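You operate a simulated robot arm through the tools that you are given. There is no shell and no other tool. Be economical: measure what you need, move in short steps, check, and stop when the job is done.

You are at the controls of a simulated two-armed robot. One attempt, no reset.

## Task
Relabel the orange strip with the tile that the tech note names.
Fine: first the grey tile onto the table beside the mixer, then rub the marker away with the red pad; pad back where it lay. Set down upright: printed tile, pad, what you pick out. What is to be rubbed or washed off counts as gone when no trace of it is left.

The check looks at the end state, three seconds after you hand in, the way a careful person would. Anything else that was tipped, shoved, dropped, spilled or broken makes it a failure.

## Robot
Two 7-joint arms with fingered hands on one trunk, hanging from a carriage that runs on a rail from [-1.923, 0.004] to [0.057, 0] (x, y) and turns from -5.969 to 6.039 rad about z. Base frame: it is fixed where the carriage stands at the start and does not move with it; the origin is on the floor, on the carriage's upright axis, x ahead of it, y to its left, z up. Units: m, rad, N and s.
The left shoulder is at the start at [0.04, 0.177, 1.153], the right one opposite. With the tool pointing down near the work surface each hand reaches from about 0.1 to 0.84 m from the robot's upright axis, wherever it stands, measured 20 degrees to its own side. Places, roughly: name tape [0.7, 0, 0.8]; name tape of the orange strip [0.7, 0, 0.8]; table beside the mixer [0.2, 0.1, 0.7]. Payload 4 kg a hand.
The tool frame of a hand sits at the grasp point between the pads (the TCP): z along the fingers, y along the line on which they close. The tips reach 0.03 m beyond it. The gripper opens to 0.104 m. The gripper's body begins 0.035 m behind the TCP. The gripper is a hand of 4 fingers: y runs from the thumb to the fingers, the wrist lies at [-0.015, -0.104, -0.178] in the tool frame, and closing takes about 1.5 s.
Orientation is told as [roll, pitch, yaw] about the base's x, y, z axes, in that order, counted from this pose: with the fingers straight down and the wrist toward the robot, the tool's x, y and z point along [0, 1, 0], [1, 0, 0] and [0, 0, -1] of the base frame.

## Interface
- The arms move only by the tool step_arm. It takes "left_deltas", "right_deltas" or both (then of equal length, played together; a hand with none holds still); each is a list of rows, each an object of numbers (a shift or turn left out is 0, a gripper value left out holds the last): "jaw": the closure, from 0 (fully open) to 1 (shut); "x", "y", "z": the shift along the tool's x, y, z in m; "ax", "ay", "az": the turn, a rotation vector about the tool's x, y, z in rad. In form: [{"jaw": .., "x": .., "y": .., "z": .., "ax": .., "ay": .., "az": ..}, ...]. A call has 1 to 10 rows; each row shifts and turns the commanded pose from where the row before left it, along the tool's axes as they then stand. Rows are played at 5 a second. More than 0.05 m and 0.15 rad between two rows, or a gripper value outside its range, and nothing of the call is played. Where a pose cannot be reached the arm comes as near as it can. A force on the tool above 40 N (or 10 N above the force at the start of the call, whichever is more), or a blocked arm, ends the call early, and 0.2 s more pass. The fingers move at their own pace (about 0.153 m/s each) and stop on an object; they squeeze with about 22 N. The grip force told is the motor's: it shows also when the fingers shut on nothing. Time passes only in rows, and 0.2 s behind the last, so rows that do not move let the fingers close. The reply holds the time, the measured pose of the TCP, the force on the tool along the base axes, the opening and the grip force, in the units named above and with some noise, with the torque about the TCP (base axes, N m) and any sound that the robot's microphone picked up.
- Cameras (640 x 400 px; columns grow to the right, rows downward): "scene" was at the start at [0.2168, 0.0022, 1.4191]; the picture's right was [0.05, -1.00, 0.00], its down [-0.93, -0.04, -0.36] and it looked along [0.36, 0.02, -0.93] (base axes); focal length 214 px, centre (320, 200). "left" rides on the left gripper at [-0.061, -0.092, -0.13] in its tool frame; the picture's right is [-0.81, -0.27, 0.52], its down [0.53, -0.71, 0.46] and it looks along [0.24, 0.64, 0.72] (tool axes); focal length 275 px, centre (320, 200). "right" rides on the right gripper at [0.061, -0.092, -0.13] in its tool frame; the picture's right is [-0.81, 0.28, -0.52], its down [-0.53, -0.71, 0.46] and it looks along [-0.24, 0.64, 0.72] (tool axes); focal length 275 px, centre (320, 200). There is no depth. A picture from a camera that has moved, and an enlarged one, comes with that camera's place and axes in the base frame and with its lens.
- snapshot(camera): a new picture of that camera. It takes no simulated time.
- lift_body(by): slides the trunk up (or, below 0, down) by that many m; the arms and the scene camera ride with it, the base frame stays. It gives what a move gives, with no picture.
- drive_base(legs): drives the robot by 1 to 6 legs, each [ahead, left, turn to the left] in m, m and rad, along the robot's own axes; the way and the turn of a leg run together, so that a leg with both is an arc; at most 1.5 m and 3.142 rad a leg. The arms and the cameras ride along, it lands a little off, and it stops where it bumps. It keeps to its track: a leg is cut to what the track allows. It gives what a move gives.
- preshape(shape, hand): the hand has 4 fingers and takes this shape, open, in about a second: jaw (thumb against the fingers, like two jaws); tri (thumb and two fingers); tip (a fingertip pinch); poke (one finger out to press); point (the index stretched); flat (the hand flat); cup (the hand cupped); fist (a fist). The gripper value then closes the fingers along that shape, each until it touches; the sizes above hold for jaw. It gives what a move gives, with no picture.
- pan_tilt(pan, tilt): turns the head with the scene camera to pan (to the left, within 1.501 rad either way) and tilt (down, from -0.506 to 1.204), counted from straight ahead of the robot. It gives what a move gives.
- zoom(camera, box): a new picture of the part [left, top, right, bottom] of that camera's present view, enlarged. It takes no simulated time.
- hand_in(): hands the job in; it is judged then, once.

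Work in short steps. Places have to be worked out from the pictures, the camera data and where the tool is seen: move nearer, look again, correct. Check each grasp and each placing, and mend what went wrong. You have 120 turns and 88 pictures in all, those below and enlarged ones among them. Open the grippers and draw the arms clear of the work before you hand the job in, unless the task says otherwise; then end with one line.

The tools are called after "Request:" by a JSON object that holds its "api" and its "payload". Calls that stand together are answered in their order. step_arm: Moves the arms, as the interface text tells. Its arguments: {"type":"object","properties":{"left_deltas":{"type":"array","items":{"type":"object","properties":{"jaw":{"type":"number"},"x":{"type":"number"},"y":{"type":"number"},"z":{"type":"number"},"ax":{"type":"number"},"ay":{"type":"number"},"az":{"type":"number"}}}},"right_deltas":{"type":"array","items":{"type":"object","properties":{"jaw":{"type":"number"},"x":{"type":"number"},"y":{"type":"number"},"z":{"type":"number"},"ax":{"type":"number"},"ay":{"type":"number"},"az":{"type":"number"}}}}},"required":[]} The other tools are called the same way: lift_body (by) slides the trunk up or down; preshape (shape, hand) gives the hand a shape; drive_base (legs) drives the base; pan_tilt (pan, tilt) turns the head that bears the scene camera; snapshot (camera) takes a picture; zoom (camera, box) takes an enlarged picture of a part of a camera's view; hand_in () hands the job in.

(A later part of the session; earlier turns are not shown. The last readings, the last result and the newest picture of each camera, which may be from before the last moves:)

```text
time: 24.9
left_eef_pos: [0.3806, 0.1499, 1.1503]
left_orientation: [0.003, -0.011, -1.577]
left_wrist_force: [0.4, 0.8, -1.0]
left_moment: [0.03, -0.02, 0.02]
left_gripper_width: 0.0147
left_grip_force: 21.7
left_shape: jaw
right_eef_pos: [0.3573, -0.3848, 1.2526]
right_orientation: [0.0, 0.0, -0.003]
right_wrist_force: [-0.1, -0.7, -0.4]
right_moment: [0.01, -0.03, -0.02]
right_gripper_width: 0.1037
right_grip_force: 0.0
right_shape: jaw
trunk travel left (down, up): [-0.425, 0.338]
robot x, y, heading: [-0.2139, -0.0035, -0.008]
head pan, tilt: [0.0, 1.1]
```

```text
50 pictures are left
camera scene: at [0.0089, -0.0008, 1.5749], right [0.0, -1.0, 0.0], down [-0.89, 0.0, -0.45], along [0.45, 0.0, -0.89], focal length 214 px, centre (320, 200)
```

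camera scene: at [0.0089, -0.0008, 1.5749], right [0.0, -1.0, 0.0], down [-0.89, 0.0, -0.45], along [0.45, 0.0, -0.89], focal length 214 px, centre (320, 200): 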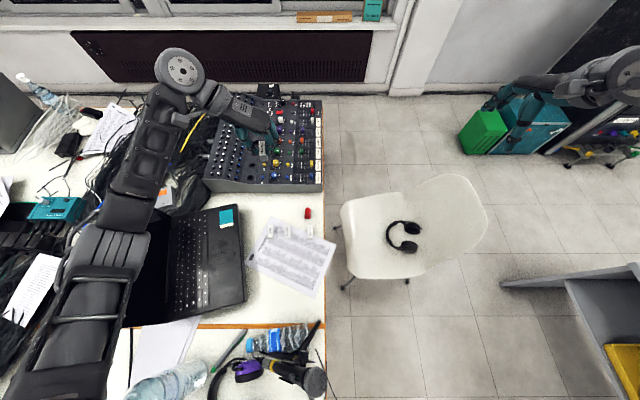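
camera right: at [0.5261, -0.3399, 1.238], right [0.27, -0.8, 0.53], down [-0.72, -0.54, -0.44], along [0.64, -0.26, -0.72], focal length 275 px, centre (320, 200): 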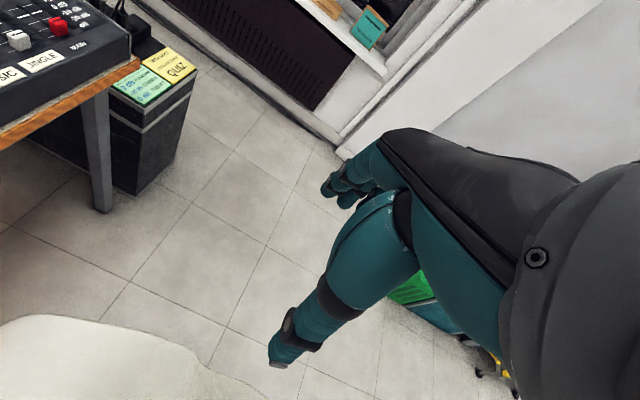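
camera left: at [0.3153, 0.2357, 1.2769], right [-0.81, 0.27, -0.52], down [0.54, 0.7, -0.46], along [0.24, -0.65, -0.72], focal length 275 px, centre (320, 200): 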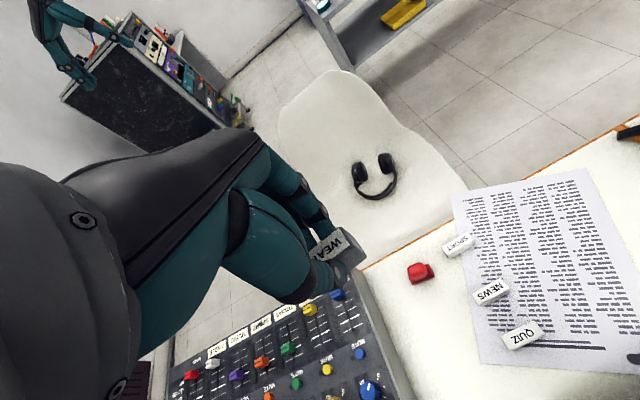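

The elbow now hangs above the laptop keyboard with height to spare. I raise the trunk another 0.15 m so it stays high, and lower the hand part way, watching for contact.

Request:
{"api": "lift_body", "payload": {"by": 0.15}}

Request:
{"api": "step_arm", "payload": {"left_deltas": [{"z": 0.045, "y": 0.004}, {"z": 0.045, "y": 0.005}, {"z": 0.045}, {"z": 0.045}, {"z": 0.045}, {"z": 0.045}, {"z": 0.045}, {"z": 0.045}, {}]}}

Request:
{"api": "snapshot", "payload": {"camera": "scene"}}

Request:
{"api": "snapshot", "payload": {"camera": "left"}}

```text
time: 26.7
left_eef_pos: [0.3812, 0.1503, 1.2999]
left_orientation: [0.003, -0.01, -1.576]
left_wrist_force: [0.5, 0.9, 0.1]
left_moment: [-0.01, 0.02, -0.03]
left_gripper_width: 0.0147
left_grip_force: 22.2
left_shape: jaw
right_eef_pos: [0.3584, -0.3844, 1.4043]
right_orientation: [0.001, 0.0, -0.006]
right_wrist_force: [-0.2, -0.1, 0.1]
right_moment: [0.01, 0.02, 0.01]
right_gripper_width: 0.1039
right_grip_force: 0.1
right_shape: jaw
trunk travel left (down, up): [-0.575, 0.188]
robot x, y, heading: [-0.2129, 0.0018, -0.001]
head pan, tilt: [0.0, 1.1]
```

```text
time: 28.7
left_eef_pos: [0.3836, 0.1349, 0.9409]
left_orientation: [0.004, -0.012, -1.576]
left_wrist_force: [0.4, 0.0, -0.1]
left_moment: [0.01, 0.01, -0.01]
left_gripper_width: 0.0147
left_grip_force: 22.3
left_shape: jaw
right_eef_pos: [0.3584, -0.3835, 1.4019]
right_orientation: [0.001, -0.001, -0.001]
right_wrist_force: [-0.7, 0.1, -0.5]
right_moment: [0.0, 0.03, 0.01]
right_gripper_width: 0.1038
right_grip_force: 0.1
right_shape: jaw
trunk travel left (down, up): [-0.575, 0.188]
robot x, y, heading: [-0.2141, -0.0005, -0.005]
head pan, tilt: [0.0, 1.1]
```

```text
49 pictures are left
camera scene: at [0.0092, -0.0008, 1.725], right [0.0, -1.0, 0.0], down [-0.89, 0.0, -0.45], along [0.45, 0.0, -0.89], focal length 214 px, centre (320, 200)
```

scene: 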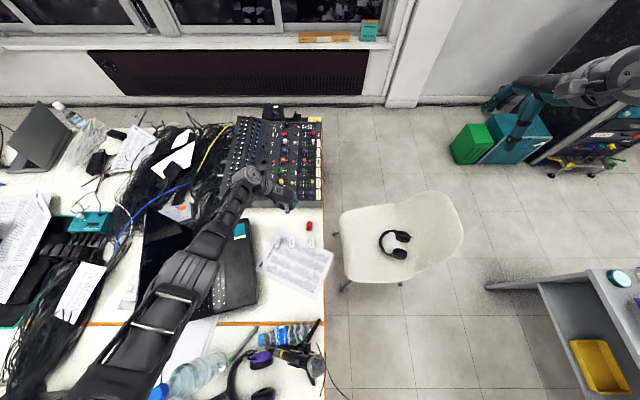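

```text
48 pictures are left
camera left: at [0.3199, 0.2293, 1.069], right [-0.81, 0.27, -0.52], down [0.54, 0.71, -0.46], along [0.24, -0.65, -0.72], focal length 275 px, centre (320, 200)
```

left: 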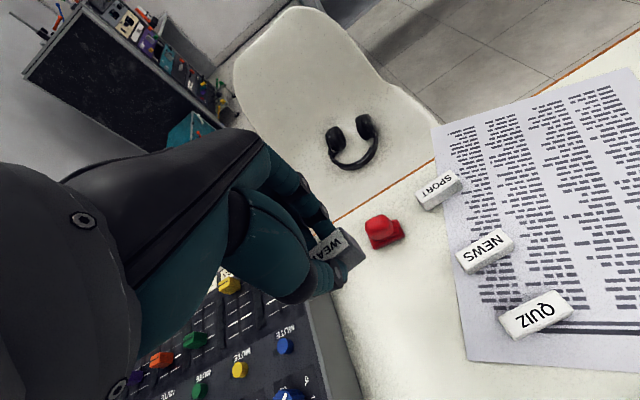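

All free, with the arm steep and the elbow clear. I move to [0.37, 0.145] and lower to z≈0.80.

Request:
{"api": "step_arm", "payload": {"left_deltas": [{"x": -0.014, "y": -0.01}, {"z": 0.04}, {"z": 0.04}, {"z": 0.04}, {"z": 0.02}, {}]}}

Request:
{"api": "snapshot", "payload": {"camera": "left"}}

```text
time: 30.1
left_eef_pos: [0.3213, 0.1281, 0.8306]
left_orientation: [0.004, -0.01, -1.577]
left_wrist_force: [0.0, -0.6, 1.1]
left_moment: [-0.02, 0.0, -0.03]
left_gripper_width: 0.0142
left_grip_force: 22.6
left_shape: jaw
left hand out of reach, approached as far as the arm can: row 3, 4, 5
right_eef_pos: [0.3577, -0.3845, 1.403]
right_orientation: [0.001, -0.001, -0.004]
right_wrist_force: [0.1, -0.2, 0.5]
right_moment: [0.04, 0.0, 0.0]
right_gripper_width: 0.1039
right_grip_force: 0.0
right_shape: jaw
trunk travel left (down, up): [-0.575, 0.188]
robot x, y, heading: [-0.2133, 0.0001, -0.011]
head pan, tilt: [0.0, 1.1]
```

```text
47 pictures are left
camera left: at [0.2587, 0.2215, 0.9582], right [-0.81, 0.27, -0.52], down [0.54, 0.71, -0.46], along [0.24, -0.65, -0.72], focal length 275 px, centre (320, 200)
```

left: 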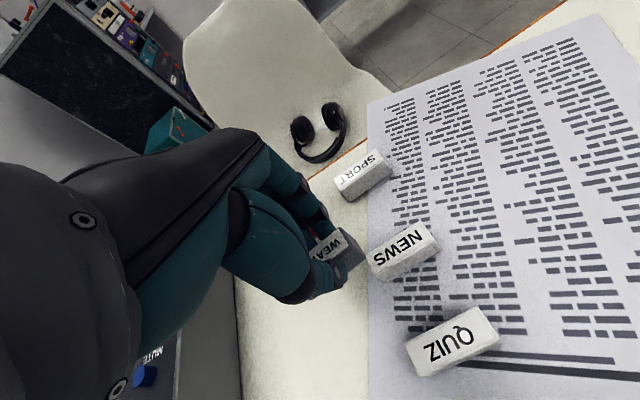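

The arm ran out of reach and swung back to x=0.32, still above everything. I raise a little and drive the carriage 0.1 m ahead.

Request:
{"api": "step_arm", "payload": {"left_deltas": [{"z": -0.045}, {"z": -0.045}, {"z": -0.03}]}}

Request:
{"api": "drive_base", "payload": {"legs": [[0.11, 0, 0]]}}

```text
time: 30.9
left_eef_pos: [0.3223, 0.1288, 0.9512]
left_orientation: [0.002, -0.01, -1.576]
left_wrist_force: [-0.5, 0.4, -0.5]
left_moment: [0.0, 0.03, -0.02]
left_gripper_width: 0.0147
left_grip_force: 21.6
left_shape: jaw
right_eef_pos: [0.3571, -0.3838, 1.4036]
right_orientation: [0.0, 0.0, -0.002]
right_wrist_force: [0.1, 0.3, -0.3]
right_moment: [0.01, 0.0, -0.01]
right_gripper_width: 0.1039
right_grip_force: 0.0
right_shape: jaw
trunk travel left (down, up): [-0.575, 0.188]
robot x, y, heading: [-0.2112, -0.003, -0.004]
head pan, tilt: [0.0, 1.1]
```

```text
time: 32.0
left_eef_pos: [0.4299, 0.1285, 0.9504]
left_orientation: [0.002, -0.01, -1.573]
left_wrist_force: [-0.6, -0.4, 0.0]
left_moment: [0.04, 0.03, -0.04]
left_gripper_width: 0.0146
left_grip_force: 22.1
left_shape: jaw
right_eef_pos: [0.4668, -0.3841, 1.4036]
right_orientation: [0.001, 0.0, -0.002]
right_wrist_force: [-0.5, 0.3, 0.4]
right_moment: [-0.01, 0.02, 0.01]
right_gripper_width: 0.104
right_grip_force: 0.1
right_shape: jaw
trunk travel left (down, up): [-0.575, 0.188]
robot x, y, heading: [-0.1067, 0.0009, -0.002]
head pan, tilt: [0.0, 1.1]
```

Now I move to [0.37, 0.145] and lower to z≈0.81.

Request:
{"api": "step_arm", "payload": {"left_deltas": [{"x": -0.03, "y": -0.008}, {"x": -0.03, "y": -0.008}, {"z": 0.04}, {"z": 0.04}, {"z": 0.035}, {"z": 0.02}, {}]}}

Request:
{"api": "snapshot", "payload": {"camera": "left"}}

Request:
{"api": "snapshot", "payload": {"camera": "scene"}}

```text
time: 33.6
left_eef_pos: [0.3686, 0.1433, 0.8148]
left_orientation: [0.004, -0.011, -1.573]
left_wrist_force: [0.7, 0.6, 0.0]
left_moment: [0.0, 0.0, 0.0]
left_gripper_width: 0.0148
left_grip_force: 21.8
left_shape: jaw
right_eef_pos: [0.4644, -0.3847, 1.4028]
right_orientation: [-0.001, 0.001, -0.001]
right_wrist_force: [-0.4, -0.6, 1.0]
right_moment: [-0.01, 0.0, 0.0]
right_gripper_width: 0.1039
right_grip_force: 0.1
right_shape: jaw
trunk travel left (down, up): [-0.575, 0.188]
robot x, y, heading: [-0.1051, 0.0002, -0.005]
head pan, tilt: [0.0, 1.1]
```

```text
46 pictures are left
camera left: at [0.306, 0.2364, 0.9421], right [-0.81, 0.27, -0.52], down [0.54, 0.71, -0.46], along [0.24, -0.65, -0.72], focal length 275 px, centre (320, 200)
```

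left: 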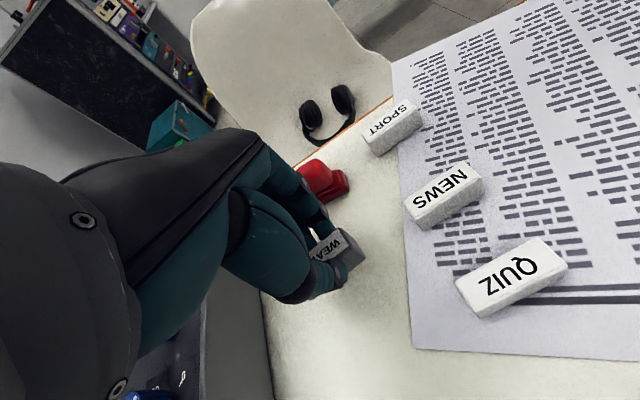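

```text
45 pictures are left
camera scene: at [0.1174, -0.0009, 1.725], right [0.0, -1.0, 0.0], down [-0.89, 0.0, -0.45], along [0.45, 0.0, -0.89], focal length 214 px, centre (320, 200)
```

scene: 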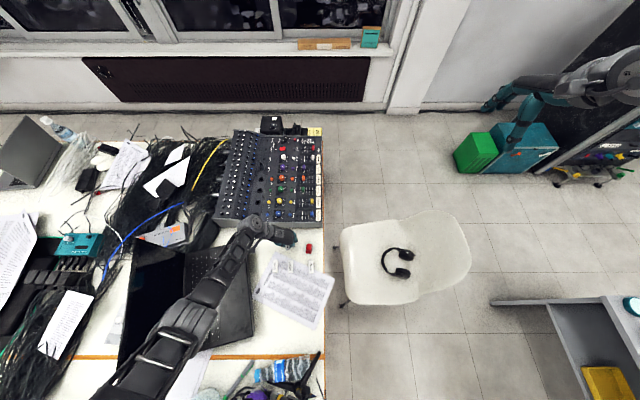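

The spot is clear with the pad to the right of the hand. I lower in small steps until contact.

Request:
{"api": "step_arm", "payload": {"left_deltas": [{"z": 0.01}, {"z": 0.008}, {"z": 0.008}, {"z": 0.005}, {}]}}

Request:
{"api": "zoom", "payload": {"camera": "left", "box": [260, 180, 440, 320]}}

```text
time: 34.9
left_eef_pos: [0.3704, 0.143, 0.7837]
left_orientation: [0.003, -0.011, -1.576]
left_wrist_force: [0.1, -0.1, -0.1]
left_moment: [0.01, 0.0, -0.01]
left_gripper_width: 0.0149
left_grip_force: 21.9
left_shape: jaw
right_eef_pos: [0.4659, -0.3845, 1.4025]
right_orientation: [0.001, 0.0, -0.001]
right_wrist_force: [-0.2, 0.0, -0.2]
right_moment: [-0.01, 0.01, -0.02]
right_gripper_width: 0.1035
right_grip_force: 0.0
right_shape: jaw
trunk travel left (down, up): [-0.575, 0.188]
robot x, y, heading: [-0.1089, -0.0017, -0.002]
head pan, tilt: [0.0, 1.1]
```

```text
2.86 times, centred on (350, 250) of left
camera zoom: at [0.307, 0.237, 0.9117], right [-0.81, 0.27, -0.52], down [0.54, 0.71, -0.46], along [0.24, -0.65, -0.72], focal length 786 px, centre (234, 57)
```

zoom: 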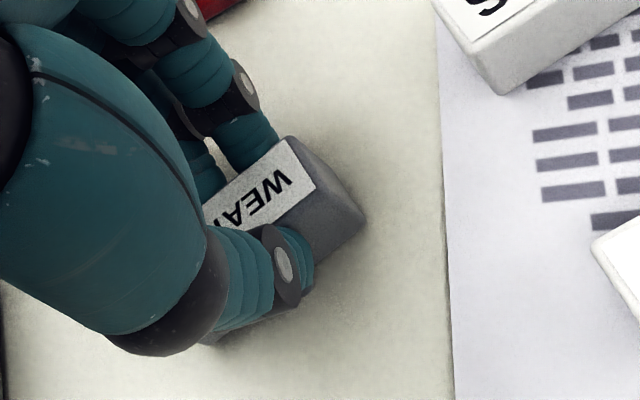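

Very near the table, with no contact yet. I continue by millimetres.

Request:
{"api": "step_arm", "payload": {"left_deltas": [{"z": 0.003}, {"z": 0.003}, {"z": 0.003}, {}]}}

Request:
{"api": "zoom", "payload": {"camera": "left", "box": [260, 180, 440, 320]}}

```text
time: 35.9
left_eef_pos: [0.372, 0.1435, 0.7746]
left_orientation: [0.004, -0.009, -1.575]
left_wrist_force: [1.4, 1.2, 11.9]
left_moment: [0.0, 0.01, 0.0]
left_gripper_width: 0.0155
left_grip_force: 21.9
left_shape: jaw
right_eef_pos: [0.4673, -0.3839, 1.4028]
right_orientation: [0.0, -0.002, -0.003]
right_wrist_force: [-0.2, 0.0, 0.7]
right_moment: [0.0, -0.06, 0.01]
right_gripper_width: 0.1036
right_grip_force: 0.1
right_shape: jaw
trunk travel left (down, up): [-0.575, 0.188]
robot x, y, heading: [-0.1062, -0.0025, -0.004]
head pan, tilt: [0.0, 1.1]
```

```text
2.86 times, centred on (350, 250) of left
camera zoom: at [0.3091, 0.2374, 0.9029], right [-0.81, 0.27, -0.52], down [0.54, 0.71, -0.46], along [0.24, -0.65, -0.72], focal length 786 px, centre (234, 57)
```

zoom: 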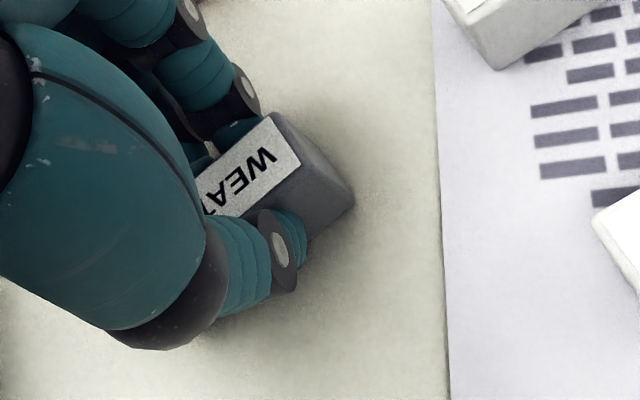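

Contact at 12 N, so the tile stands on the table. I open, then rise.

Request:
{"api": "step_arm", "payload": {"left_deltas": [{"z": -0.001, "jaw": 0.8}, {"jaw": 0.6}, {"jaw": 0.4}, {}, {"z": -0.01}, {"z": -0.03}, {"z": -0.04}, {"z": -0.04}, {}]}}

Request:
{"api": "snapshot", "payload": {"camera": "left"}}

```text
time: 37.9
left_eef_pos: [0.3703, 0.1451, 0.8945]
left_orientation: [0.001, -0.012, -1.575]
left_wrist_force: [0.6, 0.3, -0.1]
left_moment: [0.02, -0.03, 0.02]
left_gripper_width: 0.0621
left_grip_force: 0.0
left_shape: jaw
right_eef_pos: [0.4656, -0.3835, 1.4024]
right_orientation: [0.001, 0.0, -0.003]
right_wrist_force: [0.7, -0.3, 0.9]
right_moment: [-0.02, -0.01, 0.01]
right_gripper_width: 0.1039
right_grip_force: 0.1
right_shape: jaw
trunk travel left (down, up): [-0.575, 0.188]
robot x, y, heading: [-0.1074, 0.0021, -0.008]
head pan, tilt: [0.0, 1.1]
```

```text
42 pictures are left
camera left: at [0.3085, 0.2387, 1.0224], right [-0.81, 0.27, -0.52], down [0.54, 0.71, -0.46], along [0.24, -0.65, -0.72], focal length 275 px, centre (320, 200)
```

left: 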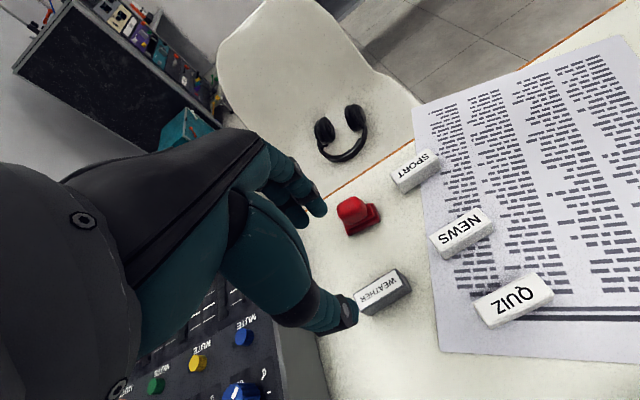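

WEATHER stands upright on the bare table. Next is the red pad, so I zoom in from both cameras.

Request:
{"api": "zoom", "payload": {"camera": "left", "box": [310, 170, 410, 250]}}

Request:
{"api": "zoom", "payload": {"camera": "scene", "box": [285, 230, 335, 270]}}

```text
5.00 times, centred on (360, 210) of left
camera zoom: at [0.3085, 0.2387, 1.0224], right [-0.81, 0.27, -0.52], down [0.54, 0.71, -0.46], along [0.24, -0.65, -0.72], focal length 1376 px, centre (120, 150)
```

zoom: 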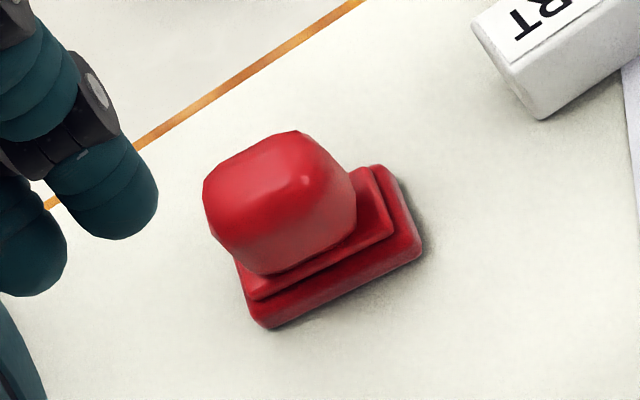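

```text
10.00 times, centred on (310, 250) of scene
camera zoom: at [0.1174, -0.0009, 1.725], right [0.0, -1.0, 0.0], down [-0.89, 0.0, -0.45], along [0.45, 0.0, -0.89], focal length 2145 px, centre (420, -300)
```

zoom: 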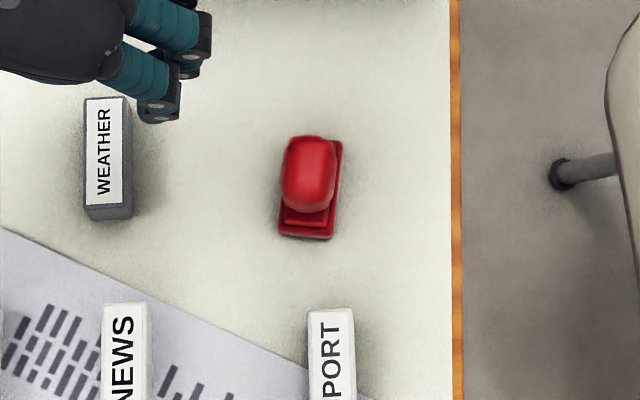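

Pad: centre ≈[0.363, 0.0495], yaw about -0.1 rad, base 0.043×0.025, knob top ≈0.79. I move above it and turn a further 0.1 rad.

Request:
{"api": "step_arm", "payload": {"left_deltas": [{"x": -0.003, "y": 0.032}, {"x": -0.002, "y": 0.032}, {"x": -0.002, "y": 0.031}, {"az": 0.1}, {"z": 0.03}, {}]}}

Request:
{"api": "snapshot", "payload": {"camera": "left"}}

Request:
{"api": "zoom", "payload": {"camera": "scene", "box": [275, 220, 335, 280]}}

```text
time: 39.2
left_eef_pos: [0.3643, 0.0497, 0.8652]
left_orientation: [0.005, -0.011, -1.676]
left_wrist_force: [0.9, -0.4, -0.4]
left_moment: [-0.02, 0.0, 0.0]
left_gripper_width: 0.0622
left_grip_force: 0.0
left_shape: jaw
right_eef_pos: [0.4658, -0.384, 1.4023]
right_orientation: [0.002, 0.001, -0.002]
right_wrist_force: [-0.4, -0.8, 0.5]
right_moment: [-0.01, 0.02, 0.01]
right_gripper_width: 0.1039
right_grip_force: 0.1
right_shape: jaw
trunk travel left (down, up): [-0.575, 0.188]
robot x, y, heading: [-0.1079, 0.003, -0.005]
head pan, tilt: [0.0, 1.1]
```

```text
39 pictures are left
camera left: at [0.3101, 0.1491, 0.9927], right [-0.78, 0.35, -0.52], down [0.61, 0.65, -0.46], along [0.18, -0.67, -0.72], focal length 275 px, centre (320, 200)
```

left: 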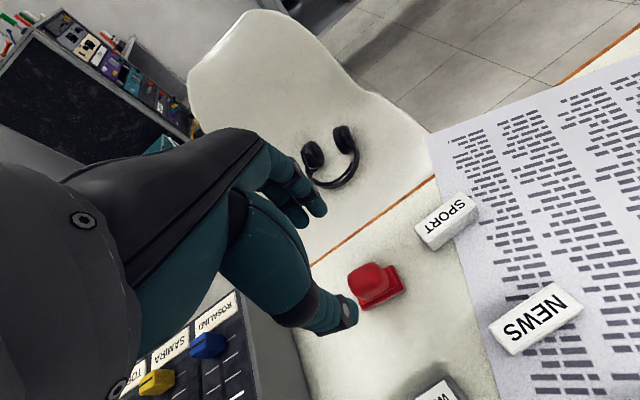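

```text
6.67 times, centred on (305, 250) of scene
camera zoom: at [0.1174, -0.001, 1.725], right [0.0, -1.0, 0.0], down [-0.89, 0.0, -0.45], along [0.45, 0.0, -0.89], focal length 1430 px, centre (420, -133)
```

zoom: 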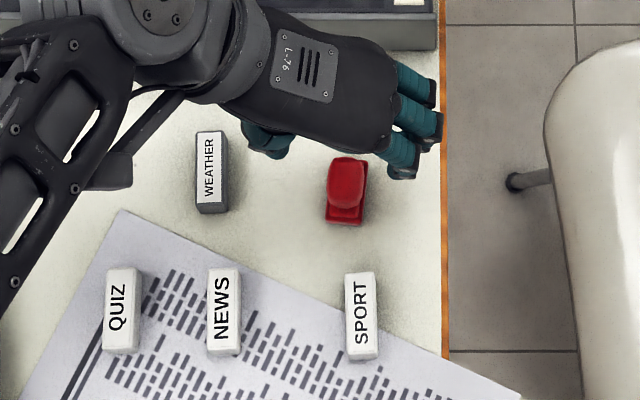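

Aligned: the thumb tip is at y≈0.095, with clearance to WEATHER's edge at 0.131. I descend to z≈0.789.

Request:
{"api": "step_arm", "payload": {"left_deltas": [{"z": 0.025}, {"z": 0.025}, {"z": 0.015}, {"z": 0.011}, {}]}}

Request:
{"api": "snapshot", "payload": {"camera": "left"}}

```text
time: 40.5
left_eef_pos: [0.3626, 0.0502, 0.7904]
left_orientation: [0.003, -0.011, -1.674]
left_wrist_force: [0.0, 0.2, 0.0]
left_moment: [0.01, 0.01, -0.04]
left_gripper_width: 0.0622
left_grip_force: 0.0
left_shape: jaw
right_eef_pos: [0.4664, -0.3837, 1.4038]
right_orientation: [0.0, 0.0, -0.003]
right_wrist_force: [0.1, -0.1, -0.4]
right_moment: [-0.04, -0.01, -0.01]
right_gripper_width: 0.1038
right_grip_force: 0.0
right_shape: jaw
trunk travel left (down, up): [-0.575, 0.188]
robot x, y, heading: [-0.1082, 0.0016, -0.002]
head pan, tilt: [0.0, 1.1]
```

```text
37 pictures are left
camera left: at [0.3094, 0.1485, 0.9186], right [-0.78, 0.35, -0.52], down [0.61, 0.65, -0.46], along [0.18, -0.67, -0.72], focal length 275 px, centre (320, 200)
```

left: 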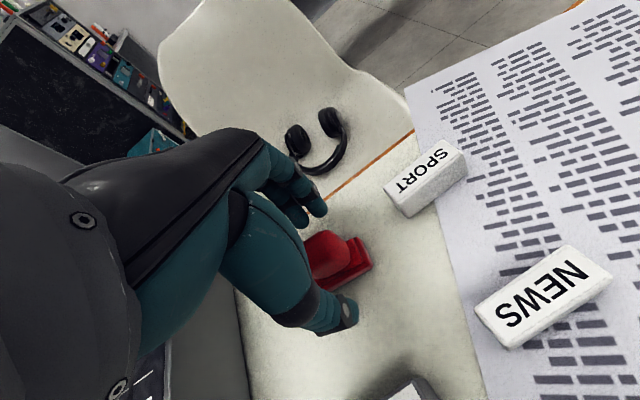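

The pad is between thumb and fingers. I close.

Request:
{"api": "step_arm", "payload": {"left_deltas": [{"jaw": 0.6}, {"jaw": 0.75}, {"jaw": 1.0}, {}, {}, {}, {}]}}

Request:
{"api": "zoom", "payload": {"camera": "left", "box": [240, 160, 440, 320]}}

```text
time: 42.0
left_eef_pos: [0.3633, 0.0502, 0.7899]
left_orientation: [0.004, -0.01, -1.675]
left_wrist_force: [-0.2, -0.5, -0.7]
left_moment: [0.0, 0.02, -0.02]
left_gripper_width: 0.0188
left_grip_force: 22.0
left_shape: jaw
right_eef_pos: [0.4665, -0.3841, 1.403]
right_orientation: [-0.001, 0.0, -0.002]
right_wrist_force: [-1.4, 0.9, -0.7]
right_moment: [0.01, 0.02, -0.01]
right_gripper_width: 0.1037
right_grip_force: 0.0
right_shape: jaw
trunk travel left (down, up): [-0.575, 0.188]
robot x, y, heading: [-0.1028, 0.001, -0.004]
head pan, tilt: [0.0, 1.1]
```

```text
2.50 times, centred on (340, 240) of left
camera zoom: at [0.3094, 0.1486, 0.9187], right [-0.78, 0.35, -0.52], down [0.61, 0.65, -0.46], along [0.18, -0.67, -0.72], focal length 688 px, centre (270, 100)
```

zoom: 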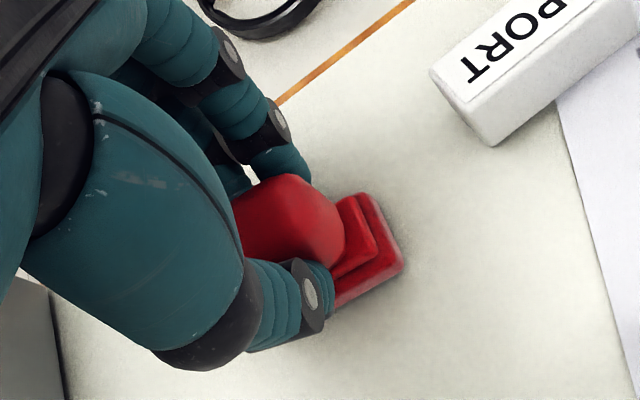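

Gripped at 0.019 m; the pick pose to return to is [0.3633, 0.0502, 0.790], yaw -1.675. I lift it high and extend forward before driving to the mixer.

Request:
{"api": "step_arm", "payload": {"left_deltas": [{"z": -0.03}, {"z": -0.045}, {"z": -0.045}, {"z": -0.045}, {"z": -0.045}, {"z": -0.045}, {"z": -0.045}, {"z": -0.045}, {"az": -0.1}, {}]}}

Request:
{"api": "step_arm", "payload": {"left_deltas": [{"x": 0.04}, {"x": 0.04}, {"x": 0.04}, {"x": 0.04}, {}]}}

Request:
{"api": "drive_base", "payload": {"legs": [[0.155, 0, 0]]}}

Request:
{"api": "lift_body", "payload": {"by": -0.22}}

Request:
{"api": "snapshot", "payload": {"camera": "scene"}}

```text
time: 44.2
left_eef_pos: [0.363, 0.0527, 1.1363]
left_orientation: [0.004, -0.011, -1.575]
left_wrist_force: [-0.2, -0.5, 0.0]
left_moment: [0.03, -0.02, -0.01]
left_gripper_width: 0.0189
left_grip_force: 22.2
left_shape: jaw
right_eef_pos: [0.4658, -0.3842, 1.4028]
right_orientation: [-0.001, 0.001, -0.001]
right_wrist_force: [0.0, -0.3, 0.1]
right_moment: [0.04, -0.01, -0.01]
right_gripper_width: 0.1037
right_grip_force: 0.1
right_shape: jaw
trunk travel left (down, up): [-0.575, 0.188]
robot x, y, heading: [-0.106, 0.0016, 0.0]
head pan, tilt: [0.0, 1.1]
```

```text
time: 45.5
left_eef_pos: [0.5193, 0.0505, 1.1359]
left_orientation: [0.004, -0.009, -1.576]
left_wrist_force: [0.0, -0.1, -0.2]
left_moment: [0.02, -0.03, 0.0]
left_gripper_width: 0.0187
left_grip_force: 22.0
left_shape: jaw
right_eef_pos: [0.466, -0.3844, 1.4032]
right_orientation: [0.0, 0.0, -0.002]
right_wrist_force: [0.4, 0.3, 0.2]
right_moment: [0.05, -0.01, -0.01]
right_gripper_width: 0.1036
right_grip_force: 0.1
right_shape: jaw
trunk travel left (down, up): [-0.575, 0.188]
robot x, y, heading: [-0.1099, -0.001, -0.003]
head pan, tilt: [0.0, 1.1]
```

```text
time: 46.8
left_eef_pos: [0.6733, 0.0504, 1.1353]
left_orientation: [0.002, -0.01, -1.576]
left_wrist_force: [1.1, 0.0, 0.2]
left_moment: [-0.01, 0.02, 0.01]
left_gripper_width: 0.019
left_grip_force: 21.8
left_shape: jaw
right_eef_pos: [0.6187, -0.3843, 1.403]
right_orientation: [-0.001, 0.002, -0.002]
right_wrist_force: [-0.2, 0.2, -0.6]
right_moment: [-0.01, -0.01, 0.01]
right_gripper_width: 0.1036
right_grip_force: 0.1
right_shape: jaw
trunk travel left (down, up): [-0.575, 0.188]
robot x, y, heading: [0.0466, -0.001, -0.003]
head pan, tilt: [0.0, 1.1]
```

```text
time: 49.2
left_eef_pos: [0.6726, 0.0495, 0.9159]
left_orientation: [0.004, -0.011, -1.576]
left_wrist_force: [0.4, 0.0, -1.1]
left_moment: [-0.02, 0.01, 0.01]
left_gripper_width: 0.0189
left_grip_force: 22.1
left_shape: jaw
right_eef_pos: [0.6208, -0.3847, 1.1824]
right_orientation: [-0.001, 0.001, -0.005]
right_wrist_force: [-0.4, -0.6, -0.5]
right_moment: [0.04, 0.0, -0.02]
right_gripper_width: 0.104
right_grip_force: 0.0
right_shape: jaw
trunk travel left (down, up): [-0.355, 0.408]
robot x, y, heading: [0.0479, -0.0005, -0.008]
head pan, tilt: [0.0, 1.1]
```

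```text
35 pictures are left
camera scene: at [0.2707, -0.0013, 1.5051], right [0.0, -1.0, 0.0], down [-0.89, 0.0, -0.45], along [0.45, 0.0, -0.89], focal length 214 px, centre (320, 200)
```

scene: 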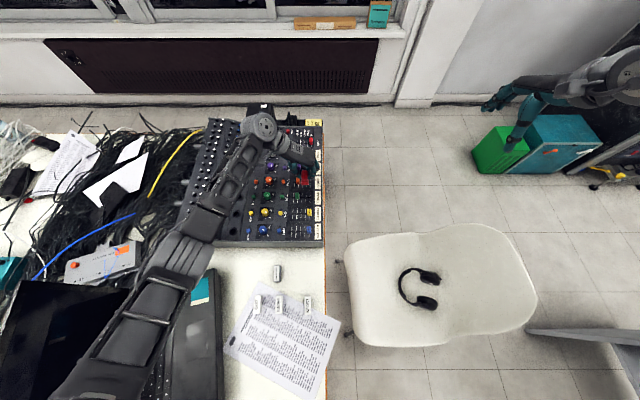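

The tape spans x 0.669–0.725 and y -0.006–0.015, with the writing in x 0.675–0.720. I move the pad over it to [0.698, 0.005] and lower to z≈0.872.

Request:
{"api": "step_arm", "payload": {"left_deltas": [{"x": 0.013, "y": 0.022}, {"x": 0.012, "y": 0.0225}, {"z": 0.02}, {"z": 0.02}, {}]}}

Request:
{"api": "snapshot", "payload": {"camera": "left"}}

Request:
{"api": "zoom", "payload": {"camera": "scene", "box": [280, 130, 340, 210]}}

```text
time: 50.4
left_eef_pos: [0.6968, 0.0064, 0.8775]
left_orientation: [0.004, -0.01, -1.575]
left_wrist_force: [-0.4, 0.6, -0.5]
left_moment: [0.02, 0.0, -0.01]
left_gripper_width: 0.0189
left_grip_force: 21.9
left_shape: jaw
right_eef_pos: [0.6197, -0.3836, 1.1833]
right_orientation: [0.002, 0.0, 0.0]
right_wrist_force: [-0.2, -0.7, 0.1]
right_moment: [0.0, -0.01, -0.01]
right_gripper_width: 0.1039
right_grip_force: 0.1
right_shape: jaw
trunk travel left (down, up): [-0.355, 0.408]
robot x, y, heading: [0.0432, -0.0005, -0.006]
head pan, tilt: [0.0, 1.1]
```

```text
34 pictures are left
camera left: at [0.6341, 0.099, 1.0055], right [-0.81, 0.27, -0.52], down [0.54, 0.71, -0.46], along [0.24, -0.65, -0.72], focal length 275 px, centre (320, 200)
```

left: 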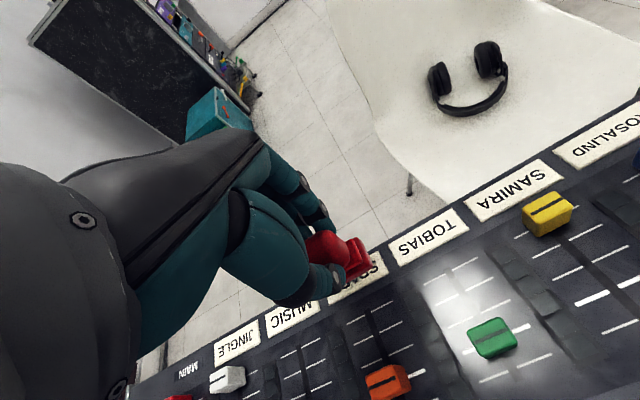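

```text
5.00 times, centred on (310, 170) of scene
camera zoom: at [0.2706, -0.0011, 1.505], right [0.0, -1.0, 0.0], down [-0.89, 0.0, -0.45], along [0.45, 0.0, -0.89], focal length 1072 px, centre (370, 350)
```

zoom: 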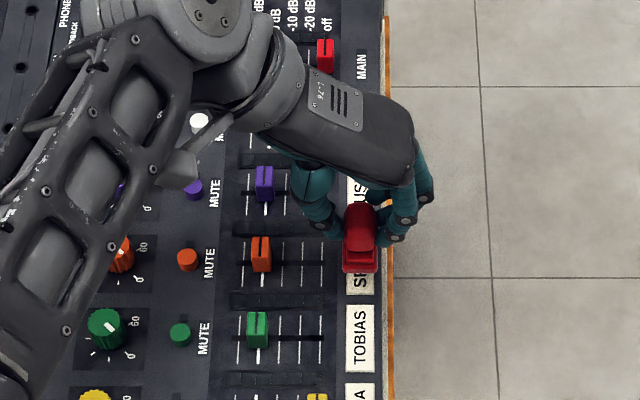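

The pad hovers over the tape, well aligned. I lower gently to contact.

Request:
{"api": "step_arm", "payload": {"left_deltas": [{"z": 0.006}, {"z": 0.005}, {"z": 0.004}, {}]}}

```text
time: 51.4
left_eef_pos: [0.6974, 0.0044, 0.8622]
left_orientation: [0.003, -0.008, -1.577]
left_wrist_force: [0.2, 0.3, -0.8]
left_moment: [0.01, 0.0, 0.0]
left_gripper_width: 0.019
left_grip_force: 21.8
left_shape: jaw
right_eef_pos: [0.619, -0.3837, 1.1825]
right_orientation: [0.0, 0.001, -0.003]
right_wrist_force: [-0.9, 0.5, -1.0]
right_moment: [-0.01, -0.04, -0.02]
right_gripper_width: 0.1037
right_grip_force: 0.1
right_shape: jaw
trunk travel left (down, up): [-0.355, 0.408]
robot x, y, heading: [0.0464, -0.0025, 0.002]
head pan, tilt: [0.0, 1.1]
```

No contact yet at 0.862, so I go on in 2 mm steps.

Request:
{"api": "step_arm", "payload": {"left_deltas": [{"z": 0.002}, {"z": 0.002}, {}]}}

```text
time: 52.2
left_eef_pos: [0.6973, 0.0036, 0.8578]
left_orientation: [0.004, -0.011, -1.574]
left_wrist_force: [0.6, 0.1, -0.9]
left_moment: [0.01, -0.03, 0.01]
left_gripper_width: 0.019
left_grip_force: 21.8
left_shape: jaw
right_eef_pos: [0.6193, -0.3846, 1.184]
right_orientation: [0.001, 0.001, -0.003]
right_wrist_force: [0.9, -0.5, 0.0]
right_moment: [0.03, 0.02, 0.02]
right_gripper_width: 0.1034
right_grip_force: 0.0
right_shape: jaw
trunk travel left (down, up): [-0.355, 0.408]
robot x, y, heading: [0.0482, 0.0008, -0.005]
head pan, tilt: [0.0, 1.1]
```

Request:
{"api": "step_arm", "payload": {"left_deltas": [{"z": 0.002}, {"z": 0.002}, {}]}}

Request:
{"api": "zoom", "payload": {"camera": "left", "box": [270, 190, 440, 310]}}

```text
time: 53.0
left_eef_pos: [0.6965, 0.0045, 0.8519]
left_orientation: [0.003, -0.011, -1.577]
left_wrist_force: [-0.7, 0.6, 1.4]
left_moment: [-0.02, 0.0, 0.01]
left_gripper_width: 0.0188
left_grip_force: 21.9
left_shape: jaw
right_eef_pos: [0.6196, -0.3852, 1.1831]
right_orientation: [0.002, -0.001, -0.003]
right_wrist_force: [0.1, -0.4, 0.8]
right_moment: [-0.02, -0.02, -0.01]
right_gripper_width: 0.1037
right_grip_force: 0.0
right_shape: jaw
trunk travel left (down, up): [-0.355, 0.408]
robot x, y, heading: [0.0473, 0.0008, -0.006]
head pan, tilt: [0.0, 1.1]
```

```text
3.33 times, centred on (355, 250) of left
camera zoom: at [0.6339, 0.0981, 0.9817], right [-0.81, 0.27, -0.52], down [0.54, 0.71, -0.46], along [0.24, -0.65, -0.72], focal length 918 px, centre (203, 33)
```

zoom: 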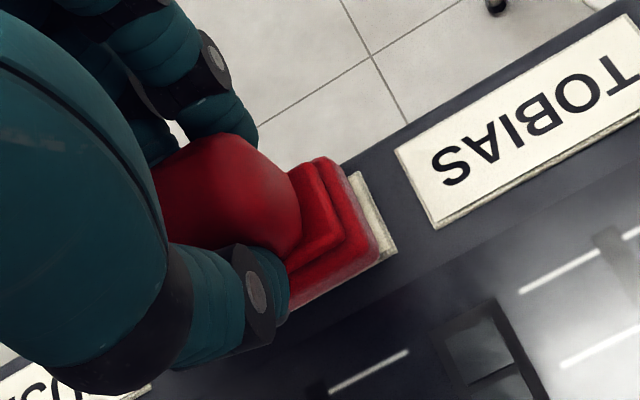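

Light contact. I press 2 mm more and stroke along the tape, ±11 mm.

Request:
{"api": "step_arm", "payload": {"left_deltas": [{"z": 0.002}, {"x": -0.011}, {"x": 0.011}, {"x": 0.011}, {"x": -0.011}, {"x": -0.011}, {"x": 0.011}, {"x": 0.011}, {"x": -0.011}, {}]}}

```text
time: 55.2
left_eef_pos: [0.6938, 0.0066, 0.852]
left_orientation: [0.005, -0.01, -1.576]
left_wrist_force: [2.9, -0.4, 10.2]
left_moment: [-0.07, -0.08, 0.03]
left_gripper_width: 0.0201
left_grip_force: 22.3
left_shape: jaw
left hand out of reach, approached as far as the arm can: row 8
right_eef_pos: [0.6202, -0.3841, 1.1837]
right_orientation: [0.0, 0.0, -0.002]
right_wrist_force: [0.0, 0.1, 0.1]
right_moment: [0.02, 0.02, -0.04]
right_gripper_width: 0.1038
right_grip_force: 0.0
right_shape: jaw
trunk travel left (down, up): [-0.355, 0.408]
robot x, y, heading: [0.0501, -0.0011, -0.006]
head pan, tilt: [0.0, 1.1]
```

Pressing with 10 N. More strokes, with small side shifts to cover the whole tape, then I lift to check.

Request:
{"api": "step_arm", "payload": {"left_deltas": [{"x": 0.01, "y": 0.003}, {"x": -0.012}, {"x": -0.009}, {"x": 0.012}, {"x": 0.01, "y": -0.005}, {"x": -0.011}, {"x": -0.011}, {"x": 0.011}, {"x": 0.011}, {"x": -0.011, "y": 0.002}]}}

Request:
{"api": "step_arm", "payload": {"left_deltas": [{"z": -0.02}, {"z": -0.04}, {"z": -0.04}, {"z": -0.03, "y": -0.04}, {"y": -0.04}, {"y": -0.03}]}}

Request:
{"api": "zoom", "payload": {"camera": "left", "box": [250, 150, 490, 340]}}

Request:
{"api": "zoom", "payload": {"camera": "scene", "box": [295, 150, 335, 200]}}

```text
time: 57.4
left_eef_pos: [0.6921, 0.0046, 0.8517]
left_orientation: [0.003, -0.01, -1.576]
left_wrist_force: [0.0, -0.1, 3.6]
left_moment: [-0.06, 0.0, 0.02]
left_gripper_width: 0.02
left_grip_force: 22.3
left_shape: jaw
right_eef_pos: [0.619, -0.3843, 1.183]
right_orientation: [0.0, 0.001, -0.003]
right_wrist_force: [-0.3, -0.4, -0.7]
right_moment: [0.02, -0.01, -0.03]
right_gripper_width: 0.104
right_grip_force: 0.0
right_shape: jaw
trunk travel left (down, up): [-0.355, 0.408]
robot x, y, heading: [0.0449, -0.0016, -0.004]
head pan, tilt: [0.0, 1.1]
```

```text
time: 58.8
left_eef_pos: [0.6936, 0.118, 0.9807]
left_orientation: [0.003, -0.011, -1.576]
left_wrist_force: [-0.3, 0.1, -0.9]
left_moment: [0.01, 0.0, -0.01]
left_gripper_width: 0.02
left_grip_force: 22.1
left_shape: jaw
right_eef_pos: [0.6191, -0.3846, 1.1836]
right_orientation: [0.0, -0.002, -0.003]
right_wrist_force: [0.3, 0.3, -0.4]
right_moment: [-0.02, -0.02, 0.01]
right_gripper_width: 0.1037
right_grip_force: 0.1
right_shape: jaw
trunk travel left (down, up): [-0.355, 0.408]
robot x, y, heading: [0.0439, -0.0007, -0.004]
head pan, tilt: [0.0, 1.1]
```

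```text
2.11 times, centred on (370, 245) of left
camera zoom: at [0.6309, 0.2108, 1.1082], right [-0.81, 0.27, -0.52], down [0.54, 0.71, -0.46], along [0.24, -0.65, -0.72], focal length 580 px, centre (215, 105)
```

zoom: 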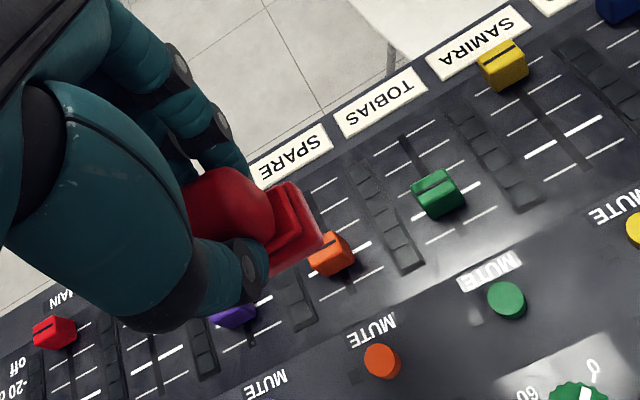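

```text
8.00 times, centred on (315, 175) of scene
camera zoom: at [0.2707, -0.0009, 1.5051], right [0.0, -1.0, 0.0], down [-0.89, 0.0, -0.45], along [0.45, 0.0, -0.89], focal length 1716 px, centre (360, 400)
```

zoom: 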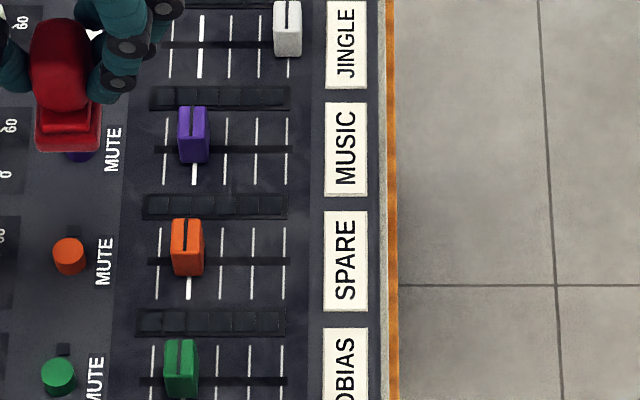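

The smudge of marker is gone and the printed SPARE remains, as it should. I zoom in close for leftovers.

Request:
{"api": "zoom", "payload": {"camera": "scene", "box": [310, 172, 324, 192]}}

```text
16.00 times, centred on (317, 182) of scene
camera zoom: at [0.2707, -0.0009, 1.5051], right [0.0, -1.0, 0.0], down [-0.89, 0.0, -0.45], along [0.45, 0.0, -0.89], focal length 3432 px, centre (368, 488)
```

zoom: 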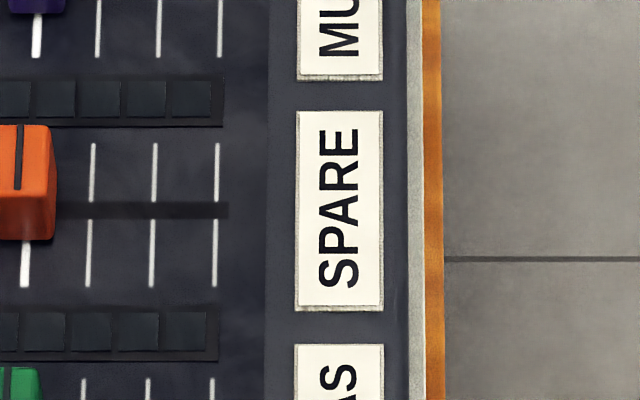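

The tape is clean. I now reverse the route: trunk up 0.22 m, carriage back 0.155 m.

Request:
{"api": "lift_body", "payload": {"by": 0.22}}

Request:
{"api": "drive_base", "payload": {"legs": [[-0.155, 0, 0]]}}

Request:
{"api": "step_arm", "payload": {"left_deltas": [{"x": -0.04, "y": 0.013}, {"x": -0.04, "y": 0.013}, {"x": -0.04, "y": 0.013}, {"x": -0.04, "y": 0.013}, {"x": -0.015, "y": 0.013}, {"az": 0.1}, {}]}}

```text
time: 61.1
left_eef_pos: [0.694, 0.1161, 1.1993]
left_orientation: [0.005, -0.011, -1.577]
left_wrist_force: [0.4, 0.5, -0.2]
left_moment: [0.0, -0.03, -0.01]
left_gripper_width: 0.0197
left_grip_force: 22.4
left_shape: jaw
right_eef_pos: [0.6186, -0.3845, 1.4027]
right_orientation: [0.0, 0.001, -0.003]
right_wrist_force: [0.4, 0.7, -0.2]
right_moment: [0.01, -0.01, -0.03]
right_gripper_width: 0.1038
right_grip_force: 0.0
right_shape: jaw
trunk travel left (down, up): [-0.575, 0.188]
robot x, y, heading: [0.0467, -0.001, -0.002]
head pan, tilt: [0.0, 1.1]
```

```text
time: 62.5
left_eef_pos: [0.5385, 0.1164, 1.1996]
left_orientation: [0.004, -0.011, -1.575]
left_wrist_force: [0.6, -0.5, -1.5]
left_moment: [0.04, 0.03, 0.0]
left_gripper_width: 0.0195
left_grip_force: 21.9
left_shape: jaw
right_eef_pos: [0.4644, -0.3838, 1.4026]
right_orientation: [0.001, 0.0, -0.002]
right_wrist_force: [-0.1, -0.3, -0.2]
right_moment: [0.0, 0.02, 0.01]
right_gripper_width: 0.1039
right_grip_force: 0.1
right_shape: jaw
trunk travel left (down, up): [-0.575, 0.188]
robot x, y, heading: [-0.1072, 0.0016, -0.007]
head pan, tilt: [0.0, 1.1]
```

```text
time: 64.1
left_eef_pos: [0.3616, 0.0512, 1.1993]
left_orientation: [0.003, -0.01, -1.677]
left_wrist_force: [-0.8, 0.6, -0.9]
left_moment: [0.02, 0.03, -0.03]
left_gripper_width: 0.0197
left_grip_force: 21.9
left_shape: jaw
right_eef_pos: [0.4638, -0.3835, 1.4024]
right_orientation: [-0.001, 0.001, -0.004]
right_wrist_force: [-1.0, 1.0, 0.8]
right_moment: [0.02, 0.0, 0.05]
right_gripper_width: 0.104
right_grip_force: 0.1
right_shape: jaw
trunk travel left (down, up): [-0.575, 0.188]
robot x, y, heading: [-0.1109, 0.0017, -0.004]
head pan, tilt: [0.0, 1.1]
```

Above the pad's old place. I lower to z≈0.82 and look.

Request:
{"api": "step_arm", "payload": {"left_deltas": [{"z": 0.045}, {"z": 0.045}, {"z": 0.045}, {"z": 0.045}, {"z": 0.045}, {"z": 0.045}, {"z": 0.045}, {"z": 0.045}, {"z": 0.02}, {}]}}

Request:
{"api": "snapshot", "payload": {"camera": "left"}}

```text
time: 66.3
left_eef_pos: [0.3646, 0.0486, 0.8197]
left_orientation: [0.005, -0.012, -1.677]
left_wrist_force: [0.3, -0.3, 0.3]
left_moment: [-0.02, 0.0, 0.03]
left_gripper_width: 0.0198
left_grip_force: 22.1
left_shape: jaw
right_eef_pos: [0.4658, -0.3848, 1.4034]
right_orientation: [0.0, 0.001, -0.004]
right_wrist_force: [0.2, 0.4, -0.2]
right_moment: [0.0, 0.04, 0.02]
right_gripper_width: 0.1038
right_grip_force: 0.1
right_shape: jaw
trunk travel left (down, up): [-0.575, 0.188]
robot x, y, heading: [-0.1092, -0.0001, -0.001]
head pan, tilt: [0.0, 1.1]
```

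```text
28 pictures are left
camera left: at [0.3116, 0.1479, 0.9479], right [-0.77, 0.35, -0.52], down [0.61, 0.65, -0.46], along [0.18, -0.67, -0.72], focal length 275 px, centre (320, 200)
```

left: 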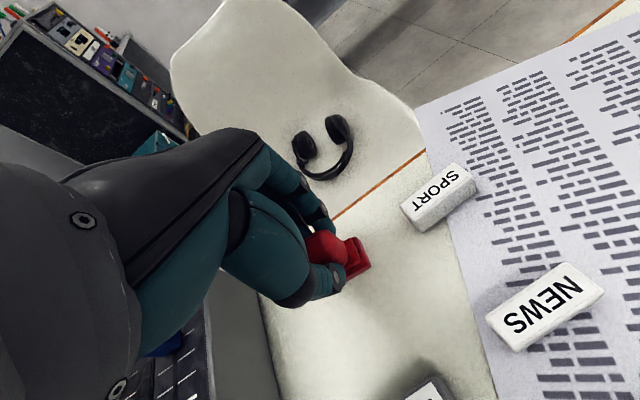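

I lower to the table contact near z=0.79.

Request:
{"api": "step_arm", "payload": {"left_deltas": [{"z": 0.015, "y": -0.001}, {"z": 0.01}, {"z": 0.004}, {"z": 0.003}, {}]}}

```text
time: 67.5
left_eef_pos: [0.367, 0.0496, 0.7876]
left_orientation: [0.006, -0.01, -1.677]
left_wrist_force: [-2.5, 2.8, 10.2]
left_moment: [0.02, 0.05, -0.01]
left_gripper_width: 0.0202
left_grip_force: 22.2
left_shape: jaw
right_eef_pos: [0.465, -0.3837, 1.4029]
right_orientation: [-0.001, 0.0, -0.004]
right_wrist_force: [-1.2, -0.5, -1.0]
right_moment: [-0.01, 0.02, 0.0]
right_gripper_width: 0.1035
right_grip_force: 0.0
right_shape: jaw
trunk travel left (down, up): [-0.575, 0.188]
robot x, y, heading: [-0.108, 0.0004, -0.007]
head pan, tilt: [0.0, 1.1]
```

Contact at 10 N. I ease off, shift 3 mm back in x, and release, then rise.

Request:
{"api": "step_arm", "payload": {"left_deltas": [{"z": -0.003}, {"x": -0.003}, {"z": 0.001}, {"jaw": 0.85}, {"jaw": 0.6}, {"jaw": 0.4}, {}, {"z": -0.03}, {"z": -0.045}, {"z": -0.045}]}}

Request:
{"api": "zoom", "payload": {"camera": "scene", "box": [285, 230, 335, 270]}}

Request:
{"api": "snapshot", "payload": {"camera": "left"}}

```text
time: 69.7
left_eef_pos: [0.3611, 0.0507, 0.9117]
left_orientation: [0.003, -0.01, -1.677]
left_wrist_force: [-0.2, -1.1, -0.6]
left_moment: [0.0, 0.0, 0.02]
left_gripper_width: 0.0619
left_grip_force: 0.1
left_shape: jaw
right_eef_pos: [0.4654, -0.3844, 1.4023]
right_orientation: [0.0, -0.001, -0.003]
right_wrist_force: [0.8, 0.4, 0.4]
right_moment: [0.02, -0.03, 0.01]
right_gripper_width: 0.1038
right_grip_force: 0.1
right_shape: jaw
trunk travel left (down, up): [-0.575, 0.188]
robot x, y, heading: [-0.1059, -0.0023, -0.004]
head pan, tilt: [0.0, 1.1]
```

```text
10.00 times, centred on (310, 250) of scene
camera zoom: at [0.1164, -0.0011, 1.725], right [0.0, -1.0, 0.0], down [-0.89, 0.0, -0.45], along [0.45, 0.0, -0.89], focal length 2145 px, centre (420, -300)
```

zoom: 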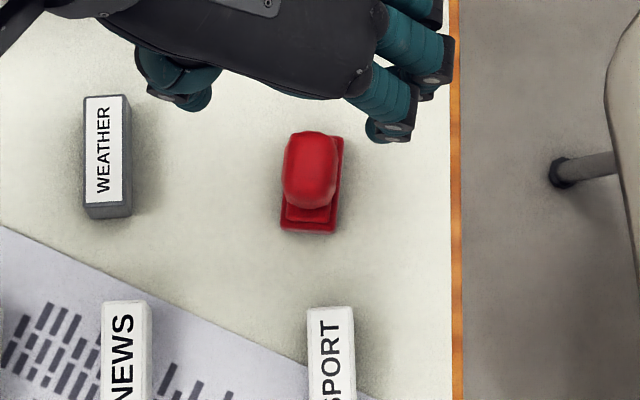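

```text
26 pictures are left
camera left: at [0.308, 0.1498, 1.0392], right [-0.78, 0.35, -0.52], down [0.61, 0.65, -0.46], along [0.18, -0.67, -0.72], focal length 275 px, centre (320, 200)
```

left: 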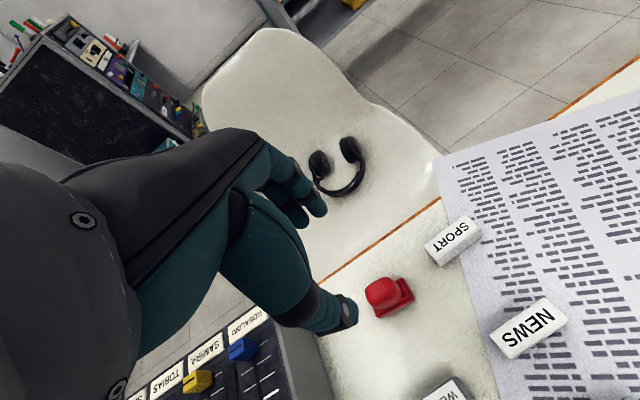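

The pad is back where it lay, upright. Now the QUIZ tile near [0.281, 0.195]: I zoom for an exact pose, and turn the hand back to about -1.55 while moving above it.

Request:
{"api": "step_arm", "payload": {"left_deltas": [{"az": -0.125}, {"y": -0.04, "x": -0.02}, {"y": -0.04, "x": -0.02}, {"y": -0.04, "x": -0.02}, {"y": -0.024, "x": -0.02}, {}]}}

Request:
{"api": "snapshot", "payload": {"camera": "left"}}

Request:
{"api": "zoom", "payload": {"camera": "scene", "box": [255, 245, 315, 285]}}

```text
time: 71.1
left_eef_pos: [0.2808, 0.1919, 0.9083]
left_orientation: [0.004, -0.01, -1.551]
left_wrist_force: [0.2, 0.6, -0.1]
left_moment: [0.0, 0.01, 0.0]
left_gripper_width: 0.0624
left_grip_force: 0.2
left_shape: jaw
right_eef_pos: [0.4648, -0.3848, 1.403]
right_orientation: [-0.001, 0.0, -0.004]
right_wrist_force: [0.9, 0.1, -0.6]
right_moment: [0.0, 0.0, -0.02]
right_gripper_width: 0.1036
right_grip_force: 0.1
right_shape: jaw
trunk travel left (down, up): [-0.575, 0.188]
robot x, y, heading: [-0.1101, -0.0006, -0.006]
head pan, tilt: [0.0, 1.1]
```

```text
25 pictures are left
camera left: at [0.2156, 0.2839, 1.0368], right [-0.81, 0.25, -0.52], down [0.52, 0.72, -0.46], along [0.26, -0.65, -0.72], focal length 275 px, centre (320, 200)
```

left: 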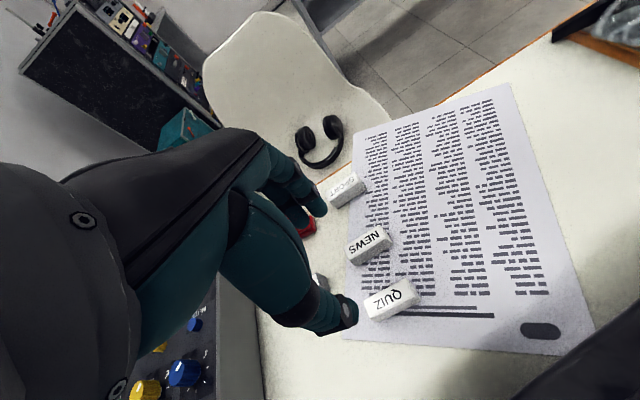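

```text
10.00 times, centred on (285, 265) of scene
camera zoom: at [0.1164, -0.0011, 1.7251], right [0.0, -1.0, 0.0], down [-0.89, 0.0, -0.45], along [0.45, 0.0, -0.89], focal length 2145 px, centre (670, -450)
```

zoom: 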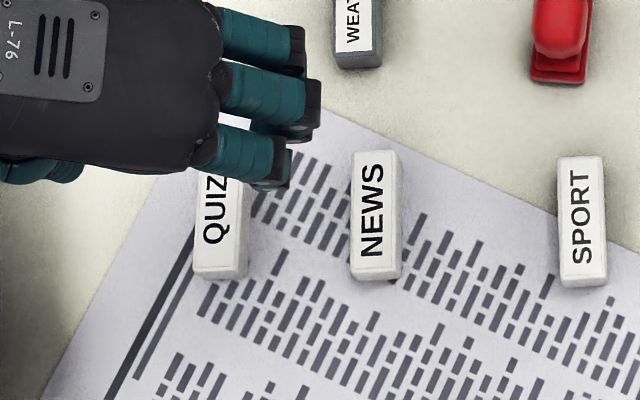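

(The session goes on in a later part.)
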